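You operate a simulated robot arm through the tools that you are given. There is no shell and no other tool. Be economical: measure what you need, move in short steps, check, and stop when the job is done.

You are at the controls of a simulated robot arm. One attempt, no reset.

TASK
Take the white rag from the top of the padded table and leave it on top of the teal box there.
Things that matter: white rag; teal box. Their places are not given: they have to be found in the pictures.

The check looks at the end state, three seconds after you hand in, the way a careful person would. Anything else that was tipped, shoved, dropped, spilled or broken makes it a failure.

THE ROBOT
A 7-joint arm with a two-finger parallel gripper, fixed in place. Base frame: the origin is at the foot of the arm, x ahead of it, y to its left, z up; the work surface is at about z = 0. Units: cm, degrees, N and s.
With the tool pointing down near the work surface it reaches from about 24 to 62 cm from the base axis. Its first joint turns from -66.0 to 66.0 degrees. Payload 2.6 kg.
The tool frame sits at the grasp point between the pads (the TCP): z along the fingers, y along the line on which they close. The tips reach 3 cm beyond it. Largest opening 9.4 cm; finger width 2.8, thickness 1; the body of the gripper, 5 by 9.6 cm, starts 5.5 cm behind the TCP.
Orientation is that of the tool frame in the base frame, as a unit quaternion [x, y, z, w]. With the fingers straight down and closing along the base's y, the tool's x points along the base's -x, its y along +y and its z along -z.

THE INTERFACE
- The arm moves only by the tool apply_moves. Its arguments are lists of equal length, an entry for each row: "delta_pos": the shift along the tool's x, y, z in units of 200 mm (1.0 is 200 mm), a list of three; "turn": the turn, a rotation vector about the tool's x, y, z in units of 180 degrees (1.0 is 180 degrees), a list of three; "fingers": the gripper command, from -1 (shut) to 1 (fully open), values between in proportion. In form: {"delta_pos": [[dx, dy, dz], ...], "turn": [[wx, wy, wz], ...], "fingers": [fingers, ...]}. A call has 1 to 12 rows; each row is the pose to reach, as a shift and turn from the pose commanded when the call began, along the tool's axes at that moment. A call with a number of a shift or a turn outside -1 to 1 is refused whole. Rows are played at 5 a second. More than 5 cm and 8.6 degrees between two rows, or a gripper value outside its range, and nothing of the call is played. A pose out of reach is approached as far as the arm can. The call stops where the force on the tool passes 40 N (or 10 N more than at its start, if that is more) or the arm is blocked; 0.2 s more then pass. The fingers move at their own pace (about 7.2 cm/s each) and stop on an object; they squeeze with about 32 N. The grip force told is the motor's: it shows also when the fingers shut on nothing. Time passes only in rows, and 0.2 s behind the last, so rows that repeat a pose let the fingers close. It gives the time, the measured TCP pose, the force on the tool (base axes), the opening and the grip force at its end, in the units of the frame above (readings bear some noise).
- Cameras (640 x 400 px; columns grow to the right, rows downward): "scene" is fixed at [3.02, 43.06, 58.91]; the picture's right is [-0.82, -0.57, 0.00], its down [-0.31, 0.45, -0.84] and it looks along [0.48, -0.69, -0.54] (base axes); focal length 358 px, centre (320, 200). "wrist" rides on the gripper at [7.6, 1.4, -10.2] in the tool frame; the picture's right is [-0.18, 0.98, 0.00], its down [-0.75, -0.14, -0.64] and it looks along [-0.63, -0.12, 0.77] (tool axes); focal length 243 px, centre (320, 200).
- snapshot(camera): a new picture of that camera. It takes no simulated time.
- measure_at(camera, pixels): for up to 12 pixels [column, row] of the newest picture of that camera ("zoom" is the newest enlarged one), the place [x, y, z] in the base frame of the surface seen there, good to about 0.3 cm, but the place of the scene camera against the robot may be out by one fixed shift of up to 2.5 cm in any direction. It takes no simulated time.
- inspect(camera, box): a new picture of the part [left, top, right, bottom] of that camera's present view, enlarged. It takes no simulated time.
- close_job(): hands the job in; it is judged then, once.

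Go step by step. Measure first, check grasps and placings, and put right what went wrong. The budget is 60 turns and 22 pictures, counting those below and the enlarged ones. Unless the task says otherwise, let go and move clear before handing in, and close with one line.

The tools are called after ">>>" as a command line: name --argument value ..., lists and objects as JSON in quotes. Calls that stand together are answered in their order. apply_moves: Moves the arm, as the interface text tells. Its arguments: {"type":"object","properties":{"delta_pos":{"type":"array"},"turn":{"type":"array"},"fingers":{"type":"array"}},"required":["delta_pos","turn","fingers"]} The other tools are called the same way: snapshot (camera) takes a picture; measure_at (camera, pixels) gives the place of the surface under pixels of a picture; inspect (camera, box) takes an enlarged picture of a part of a camera's view; close_job () hands the job in.

At the start:

```text
time_s: 0.0
tcp_pos: [37.43, -23.04, 30.96]
ee_rot: [0.0, 1.0, 0.001, 0.0]
wrist_force: [0.4, 0.8, 0.8]
grip_width: 9.37
gripper_force: 0.0
```

scene: 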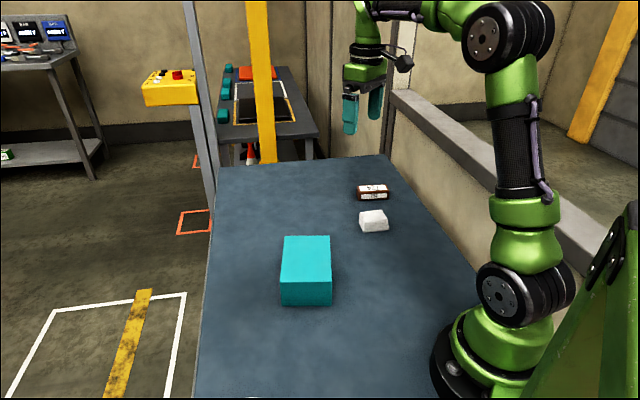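
wrist: 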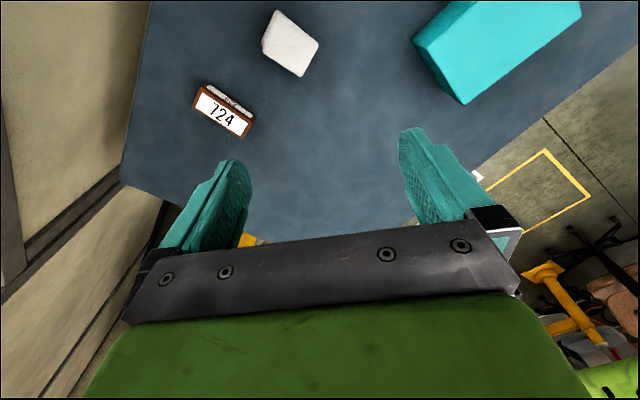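

The scene shows a white item at (373,221), the teal box at (306,268), and a clock-like item at (372,191). I'll enlarge the area and measure the key points.

>>> inspect --camera "scene" --box '[260, 160, 420, 320]'

>>> measure_at --camera "scene" --pixels '[[373, 216], [361, 213], [382, 212], [388, 222], [363, 224], [374, 228], [306, 255], [285, 237], [329, 237], [331, 281], [282, 283], [345, 240]]'

>>> measure_at --camera "wrist" --pixels '[[290, 40], [275, 12], [317, 42], [300, 75], [263, 42], [222, 108], [490, 40], [470, 3], [580, 3], [420, 45], [465, 102], [350, 100]]'

```text
2.50 times, centred on (340, 240) of scene
```

zoom: 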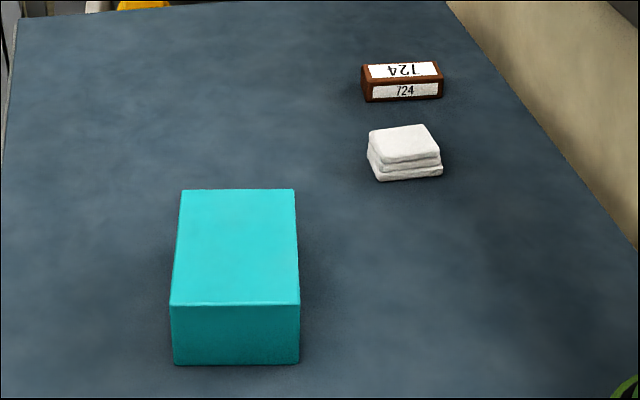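

```text
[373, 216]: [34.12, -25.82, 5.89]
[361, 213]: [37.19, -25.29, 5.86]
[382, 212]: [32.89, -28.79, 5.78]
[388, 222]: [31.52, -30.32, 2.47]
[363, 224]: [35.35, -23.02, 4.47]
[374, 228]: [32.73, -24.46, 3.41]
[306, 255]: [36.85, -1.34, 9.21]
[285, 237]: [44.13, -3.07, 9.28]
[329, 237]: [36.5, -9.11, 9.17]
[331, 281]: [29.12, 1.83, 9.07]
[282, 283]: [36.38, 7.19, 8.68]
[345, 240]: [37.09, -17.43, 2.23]
```

```text
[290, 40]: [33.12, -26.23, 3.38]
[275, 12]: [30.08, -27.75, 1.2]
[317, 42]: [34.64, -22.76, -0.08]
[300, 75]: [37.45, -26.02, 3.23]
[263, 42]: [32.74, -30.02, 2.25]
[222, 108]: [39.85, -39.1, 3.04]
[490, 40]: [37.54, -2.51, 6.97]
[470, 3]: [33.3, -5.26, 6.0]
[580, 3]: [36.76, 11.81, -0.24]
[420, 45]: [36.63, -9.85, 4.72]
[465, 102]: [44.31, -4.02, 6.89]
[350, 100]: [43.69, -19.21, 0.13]
```

The rag is the folded white stack; the wrist readings put its top at about z = 3.3 and the box top at about 7. The scene camera reads about 2.2 cm too high. Next I'll measure the rag's corners in the zoom to get its orientation.

>>> measure_at --camera "zoom" --pixels '[[371, 132], [423, 126], [438, 153], [384, 160], [405, 143], [380, 178], [440, 172], [369, 158], [400, 94], [370, 99], [440, 96], [364, 70]]'

>>> inspect --camera "wrist" --box '[180, 0, 380, 140]'

```text
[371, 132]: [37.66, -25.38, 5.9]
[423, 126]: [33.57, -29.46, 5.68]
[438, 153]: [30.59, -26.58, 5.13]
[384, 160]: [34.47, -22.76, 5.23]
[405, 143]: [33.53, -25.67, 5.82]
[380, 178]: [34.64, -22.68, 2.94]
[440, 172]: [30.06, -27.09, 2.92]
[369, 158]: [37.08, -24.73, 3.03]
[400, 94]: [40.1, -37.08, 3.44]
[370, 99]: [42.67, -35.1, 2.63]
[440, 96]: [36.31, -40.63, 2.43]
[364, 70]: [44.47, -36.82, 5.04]
```

```text
2.86 times, centred on (280, 70) of wrist
```

zoom: 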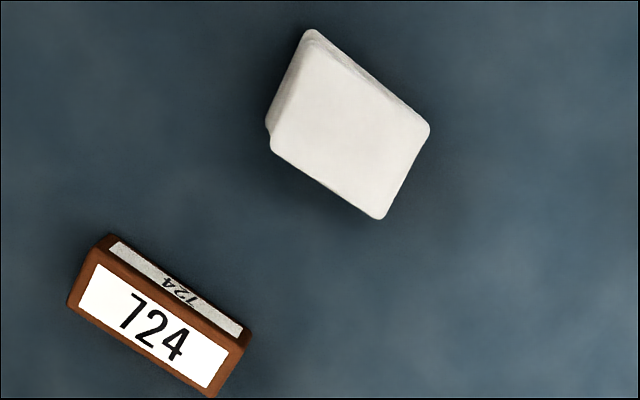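

The rag's long edges run at about 45° in the base frame and its footprint is about 5.8 × 4.1 cm. I'll check its corners and the box's in the wrist view, which has no camera shift.

>>> measure_at --camera "zoom" --pixels '[[312, 50], [424, 128], [380, 214], [275, 140], [348, 132], [312, 32], [450, 200], [240, 100], [330, 180], [402, 170]]'

>>> measure_at --camera "wrist" --pixels '[[466, 100], [573, 22], [454, 5], [420, 40], [520, 20], [500, 50]]'

```text
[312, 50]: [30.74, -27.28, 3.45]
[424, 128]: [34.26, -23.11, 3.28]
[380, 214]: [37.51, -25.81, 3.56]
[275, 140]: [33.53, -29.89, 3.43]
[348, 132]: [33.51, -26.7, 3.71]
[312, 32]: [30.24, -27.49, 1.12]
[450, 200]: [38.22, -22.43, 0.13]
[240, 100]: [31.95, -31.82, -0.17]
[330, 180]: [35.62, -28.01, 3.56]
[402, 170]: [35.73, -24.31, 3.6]
```

```text
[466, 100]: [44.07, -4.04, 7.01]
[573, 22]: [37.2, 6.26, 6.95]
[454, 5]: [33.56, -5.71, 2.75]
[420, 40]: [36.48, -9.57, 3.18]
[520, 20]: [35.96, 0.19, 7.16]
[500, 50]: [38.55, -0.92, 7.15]
```

The rag's centre is near (34.0, −26.5), with its top at 3.5 and its long axis at about 47°. I'll move above it, turned by 47.5°, fingers open.

>>> apply_moves --delta_pos '[[0.0285, -0.029, 0.158], [0.057, -0.058, 0.316], [0.0855, -0.087, 0.474], [0.114, -0.116, 0.632], [0.1425, -0.145, 0.79], [0.171, -0.174, 0.948], [0.171, -0.174, 0.948]]' --turn '[[0, 0, -0.044], [0, 0, -0.088], [0, 0, -0.132], [0, 0, -0.176], [0, 0, -0.22], [0, 0, -0.264], [0, 0, -0.264]]' --fingers '[1, 1, 1, 1, 1, 1, 1]'

>>> snapshot --camera "wrist"

```text
time_s: 1.6
tcp_pos: [33.89, -26.75, 11.75]
ee_rot: [-0.404, 0.915, 0.001, 0.0]
wrist_force: [-0.7, 0.2, -0.4]
grip_width: 9.41
gripper_force: 0.0
```

```text
17 pictures are left
```

wrist: 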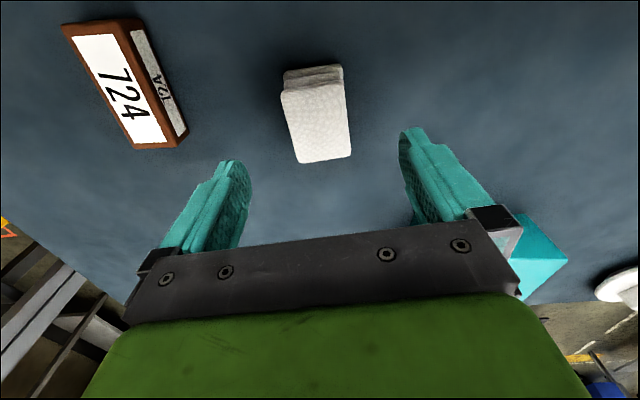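

The gripper is square to the rag: the TCP's projection at this height is about (320,126), and the rag is at about (318,120). I'll measure to confirm, then descend.

>>> measure_at --camera "wrist" --pixels '[[285, 94], [343, 84], [350, 154], [299, 160], [318, 122], [340, 66], [286, 74], [380, 130]]'

```text
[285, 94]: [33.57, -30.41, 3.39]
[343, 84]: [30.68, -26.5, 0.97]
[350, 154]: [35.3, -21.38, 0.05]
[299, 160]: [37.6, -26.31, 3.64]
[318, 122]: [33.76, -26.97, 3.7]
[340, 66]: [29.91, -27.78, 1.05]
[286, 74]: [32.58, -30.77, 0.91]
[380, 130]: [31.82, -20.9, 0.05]
```

The rag's centre is confirmed at about (33.9, −26.8), under the TCP. I'll go down 8.1 cm and close.

>>> apply_moves --delta_pos '[[0, 0, 0.15], [0, 0, 0.28], [0, 0, 0.36], [0, 0, 0.405], [0, 0, 0.405], [0, 0, 0.405], [0, 0, 0.405], [0, 0, 0.405], [0, 0, 0.405]]' --turn '[[0, 0, 0], [0, 0, 0], [0, 0, 0], [0, 0, 0], [0, 0, 0], [0, 0, 0], [0, 0, 0], [0, 0, 0], [0, 0, 0]]' --fingers '[1, 1, 1, 1, 1, -1, -1, -1, -1]'

>>> snapshot --camera "wrist"

```text
time_s: 3.6
tcp_pos: [33.84, -26.75, 3.94]
ee_rot: [-0.404, 0.915, -0.002, 0.001]
wrist_force: [-1.1, -0.4, 16.2]
grip_width: 4.7
gripper_force: 31.5
```

```text
16 pictures are left
```

wrist: 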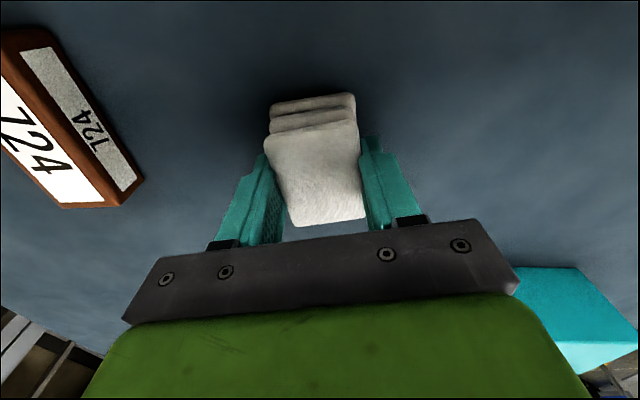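

The fingers hold the rag, with a width of 4.7 and a 31 N grip; there was light contact below. I'll lift it straight up 13 cm and check.

>>> apply_moves --delta_pos '[[0, 0, 0.38], [0, 0, 0.28], [0, 0, 0.13], [0, 0, -0.03], [0, 0, -0.15], [0, 0, -0.25], [0, 0, -0.25]]' --turn '[[0, 0, 0], [0, 0, 0], [0, 0, 0], [0, 0, 0], [0, 0, 0], [0, 0, 0], [0, 0, 0]]' --fingers '[-1, -1, -1, -1, -1, -1, -1]'

```text
refused: row 1 steps farther than a row can; nothing moved
```

That call was refused because shifts count from the current commanded pose, so I'll redo it with the right sign.

>>> apply_moves --delta_pos '[[0, 0, -0.05], [0, 0, -0.15], [0, 0, -0.3], [0, 0, -0.45], [0, 0, -0.58], [0, 0, -0.65], [0, 0, -0.65]]' --turn '[[0, 0, 0], [0, 0, 0], [0, 0, 0], [0, 0, 0], [0, 0, 0], [0, 0, 0], [0, 0, 0]]' --fingers '[-1, -1, -1, -1, -1, -1, -1]'

>>> snapshot --camera "wrist"

>>> inspect --camera "scene" --box '[260, 140, 420, 320]'

```text
time_s: 5.2
tcp_pos: [33.78, -26.68, 16.91]
ee_rot: [-0.404, 0.915, 0.001, 0.0]
wrist_force: [0.6, 0.5, 0.3]
grip_width: 4.67
gripper_force: 32.3
```

```text
15 pictures are left
```

wrist: 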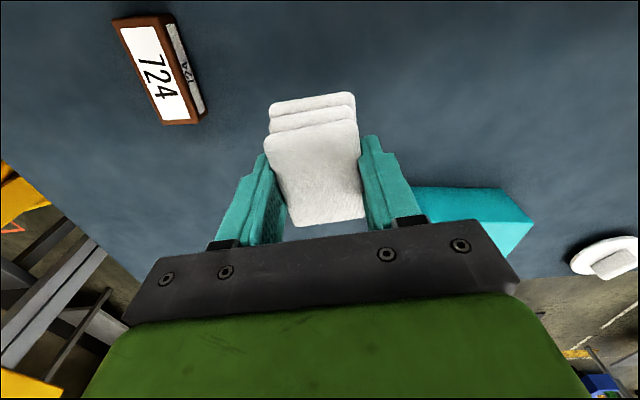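

```text
2.22 times, centred on (340, 230) of scene
```

zoom: 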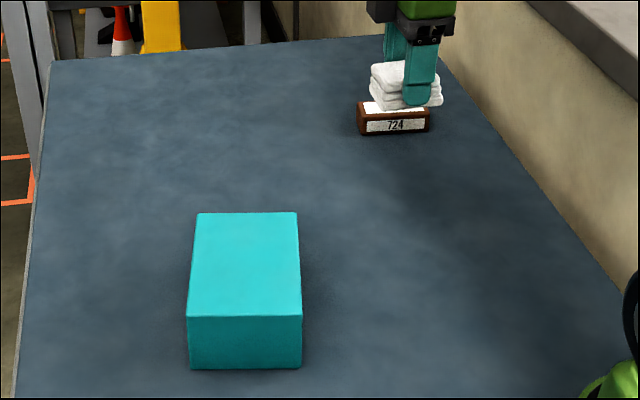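

The rag is held with all its layers. A white square thing on a saucer shows in the wrist view at (605,258), so I'll look at it to make sure mine is the rag.

>>> inspect --camera "wrist" --box '[540, 200, 640, 300]'

>>> inspect --camera "wrist" --box '[220, 80, 420, 240]'

>>> measure_at --camera "scene" --pixels '[[310, 237], [331, 274], [284, 280], [283, 260], [330, 260]]'

>>> measure_at --camera "wrist" --pixels '[[575, 262], [608, 262], [635, 240]]'

```text
4.00 times, centred on (590, 250) of wrist
```

zoom: 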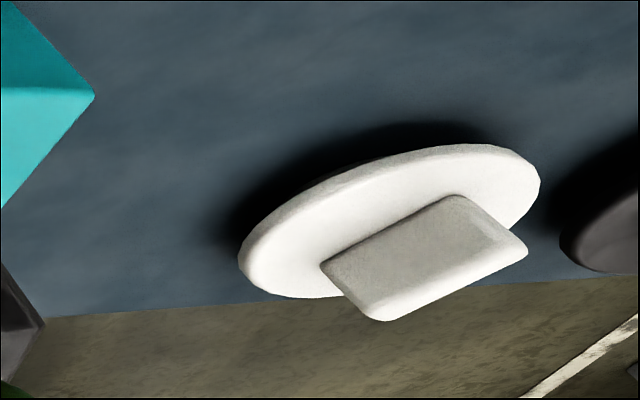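

```text
2.50 times, centred on (320, 160) of wrist
```

zoom: 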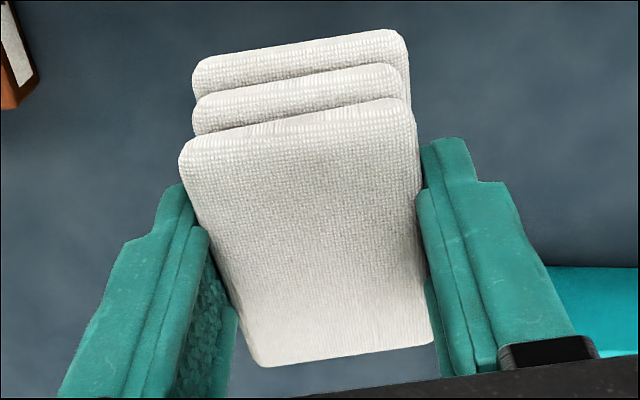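

```text
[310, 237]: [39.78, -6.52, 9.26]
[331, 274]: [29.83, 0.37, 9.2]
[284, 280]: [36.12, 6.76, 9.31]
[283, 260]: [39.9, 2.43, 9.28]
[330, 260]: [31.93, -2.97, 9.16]
```

```text
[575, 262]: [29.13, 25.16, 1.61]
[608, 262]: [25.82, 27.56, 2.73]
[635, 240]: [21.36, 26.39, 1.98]
```

My item is the woven, folded cloth that lay directly on the table; the thing on the plate is a smooth block, so I'll leave it alone. The box top's centre, corrected for the camera shift, is about (36.7, −1.8) at z = 7.1, and I'll carry the rag most of the way there at this height.

>>> apply_moves --delta_pos '[[-0.1, 0.072, 0], [-0.26, 0.186, 0], [-0.42, 0.301, 0], [-0.58, 0.415, 0], [-0.74, 0.53, 0], [-0.86, 0.616, 0], [-0.918, 0.657, 0], [-0.918, 0.657, 0]]' --turn '[[0, 0, 0], [0, 0, 0], [0, 0, 0], [0, 0, 0], [0, 0, 0], [0, 0, 0], [0, 0, 0], [0, 0, 0]]' --fingers '[-1, -1, -1, -1, -1, -1, -1, -1]'

>>> snapshot --camera "wrist"

>>> snapshot --camera "scene"

```text
time_s: 7.0
tcp_pos: [36.61, -4.27, 16.85]
ee_rot: [-0.403, 0.915, 0.0, 0.0]
wrist_force: [-0.1, 0.0, -0.7]
grip_width: 4.71
gripper_force: 32.6
```

```text
11 pictures are left
```

wrist: 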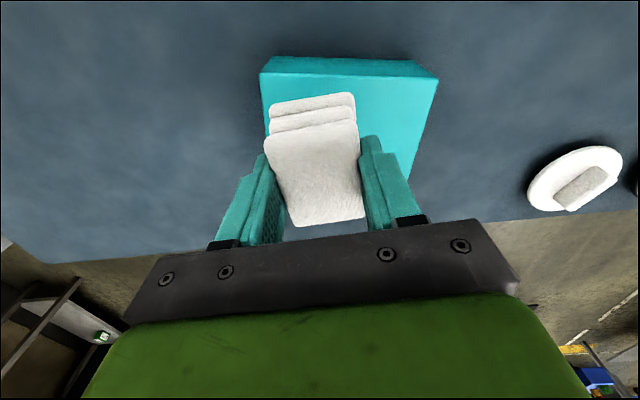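

```text
10 pictures are left
```

scene: 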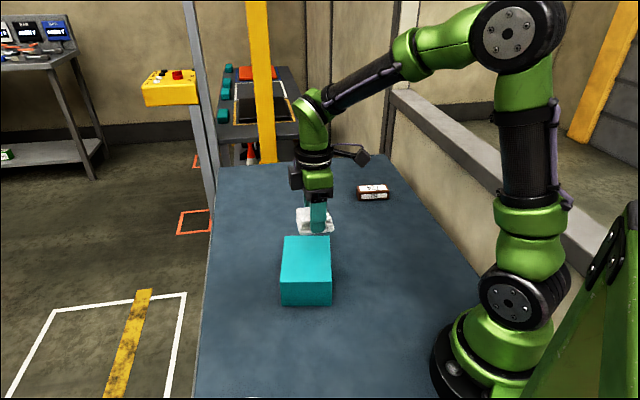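

The rag is still held and the box top is now clear in the wrist view: corners near (264,76), (436,80) and (410,190). I'll measure these for the final shift.

>>> measure_at --camera "wrist" --pixels '[[264, 77], [434, 82], [412, 180], [267, 130], [350, 85], [390, 110]]'

```text
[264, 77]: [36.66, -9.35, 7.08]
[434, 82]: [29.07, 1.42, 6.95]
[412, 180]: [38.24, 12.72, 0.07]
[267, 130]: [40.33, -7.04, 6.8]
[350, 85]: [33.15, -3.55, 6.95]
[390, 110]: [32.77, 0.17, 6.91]
```

The box's centre from the wrist corners is (36.55, −1.3), with its top at z ≈ 7.0. I'll shift 2.9 cm, align by 12°, and lower until the rag just touches.

>>> apply_moves --delta_pos '[[-0.054, 0.049, 0], [-0.107, 0.098, 0], [-0.107, 0.098, 0.1], [-0.107, 0.098, 0.19], [-0.107, 0.098, 0.25], [-0.107, 0.098, 0.277], [-0.107, 0.098, 0.285], [-0.107, 0.098, 0.285]]' --turn '[[0, 0, 0.033], [0, 0, 0.067], [0, 0, 0.067], [0, 0, 0.067], [0, 0, 0.067], [0, 0, 0.067], [0, 0, 0.067], [0, 0, 0.067]]' --fingers '[-1, -1, -1, -1, -1, -1, -1, -1]'

>>> inspect --camera "scene" --box '[240, 190, 380, 320]'

```text
time_s: 8.8
tcp_pos: [36.65, -1.36, 11.2]
ee_rot: [-0.305, 0.953, 0.001, 0.0]
wrist_force: [0.1, 0.3, -0.7]
grip_width: 4.68
gripper_force: 31.3
```

```text
3.08 times, centred on (310, 255) of scene
```

zoom: 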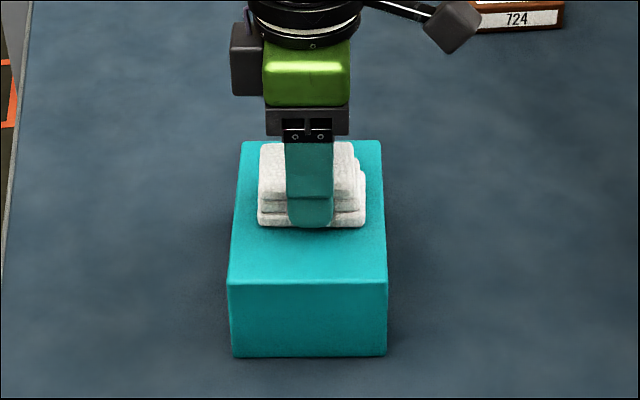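

The rag is over the box but there's no contact force yet. I'll lower in small steps.

>>> apply_moves --delta_pos '[[0, 0, 0.007], [0, 0, 0.013], [0, 0, 0.013]]' --turn '[[0, 0, 0], [0, 0, 0], [0, 0, 0]]' --fingers '[-1, -1, -1]'

```text
time_s: 9.6
tcp_pos: [36.49, -1.41, 10.95]
ee_rot: [-0.303, 0.953, 0.0, 0.001]
wrist_force: [-6.0, -1.6, 15.8]
grip_width: 4.71
gripper_force: 31.6
```

Contact is clear at 16 N upward. I'll ease up 0.1 cm, open slowly, and rise straight up.

>>> apply_moves --delta_pos '[[0, 0, -0.005], [0, 0, -0.005], [0, 0, -0.005], [0, 0, -0.005], [0, 0, -0.005], [0, 0, -0.08], [0, 0, -0.25], [0, 0, -0.45], [0, 0, -0.6], [0, 0, -0.6]]' --turn '[[0, 0, 0], [0, 0, 0], [0, 0, 0], [0, 0, 0], [0, 0, 0], [0, 0, 0], [0, 0, 0], [0, 0, 0], [0, 0, 0], [0, 0, 0]]' --fingers '[-1, 0.1, 0.4, 0.8, 0.8, 0.8, 0.8, 0.8, 0.8, 0.8]'

>>> snapshot --camera "wrist"

>>> inspect --camera "scene" --box '[220, 150, 420, 320]'

```text
time_s: 11.8
tcp_pos: [36.68, -1.3, 23.16]
ee_rot: [-0.305, 0.952, -0.001, 0.0]
wrist_force: [0.6, 0.0, 0.3]
grip_width: 8.45
gripper_force: 0.0
```

```text
8 pictures are left
```

wrist: 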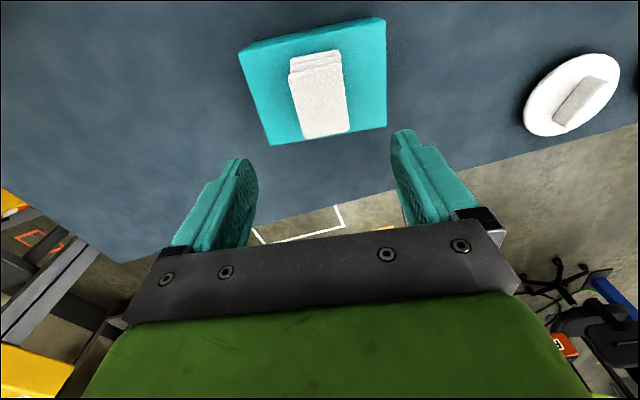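

```text
2.35 times, centred on (320, 235) of scene
```

zoom: 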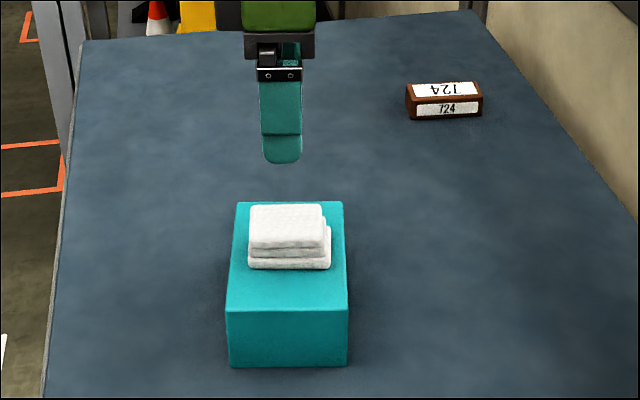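

The rag lies flat within the top of the teal box, the box has not moved (its corner is still at about (330,236)), and the gripper is clear. I'll hand it in.

>>> close_job

```text
The job is handed in.
```

The white rag is lying flat on top of the teal box. The gripper has let go and is clear, and the last pictures show nothing else disturbed.
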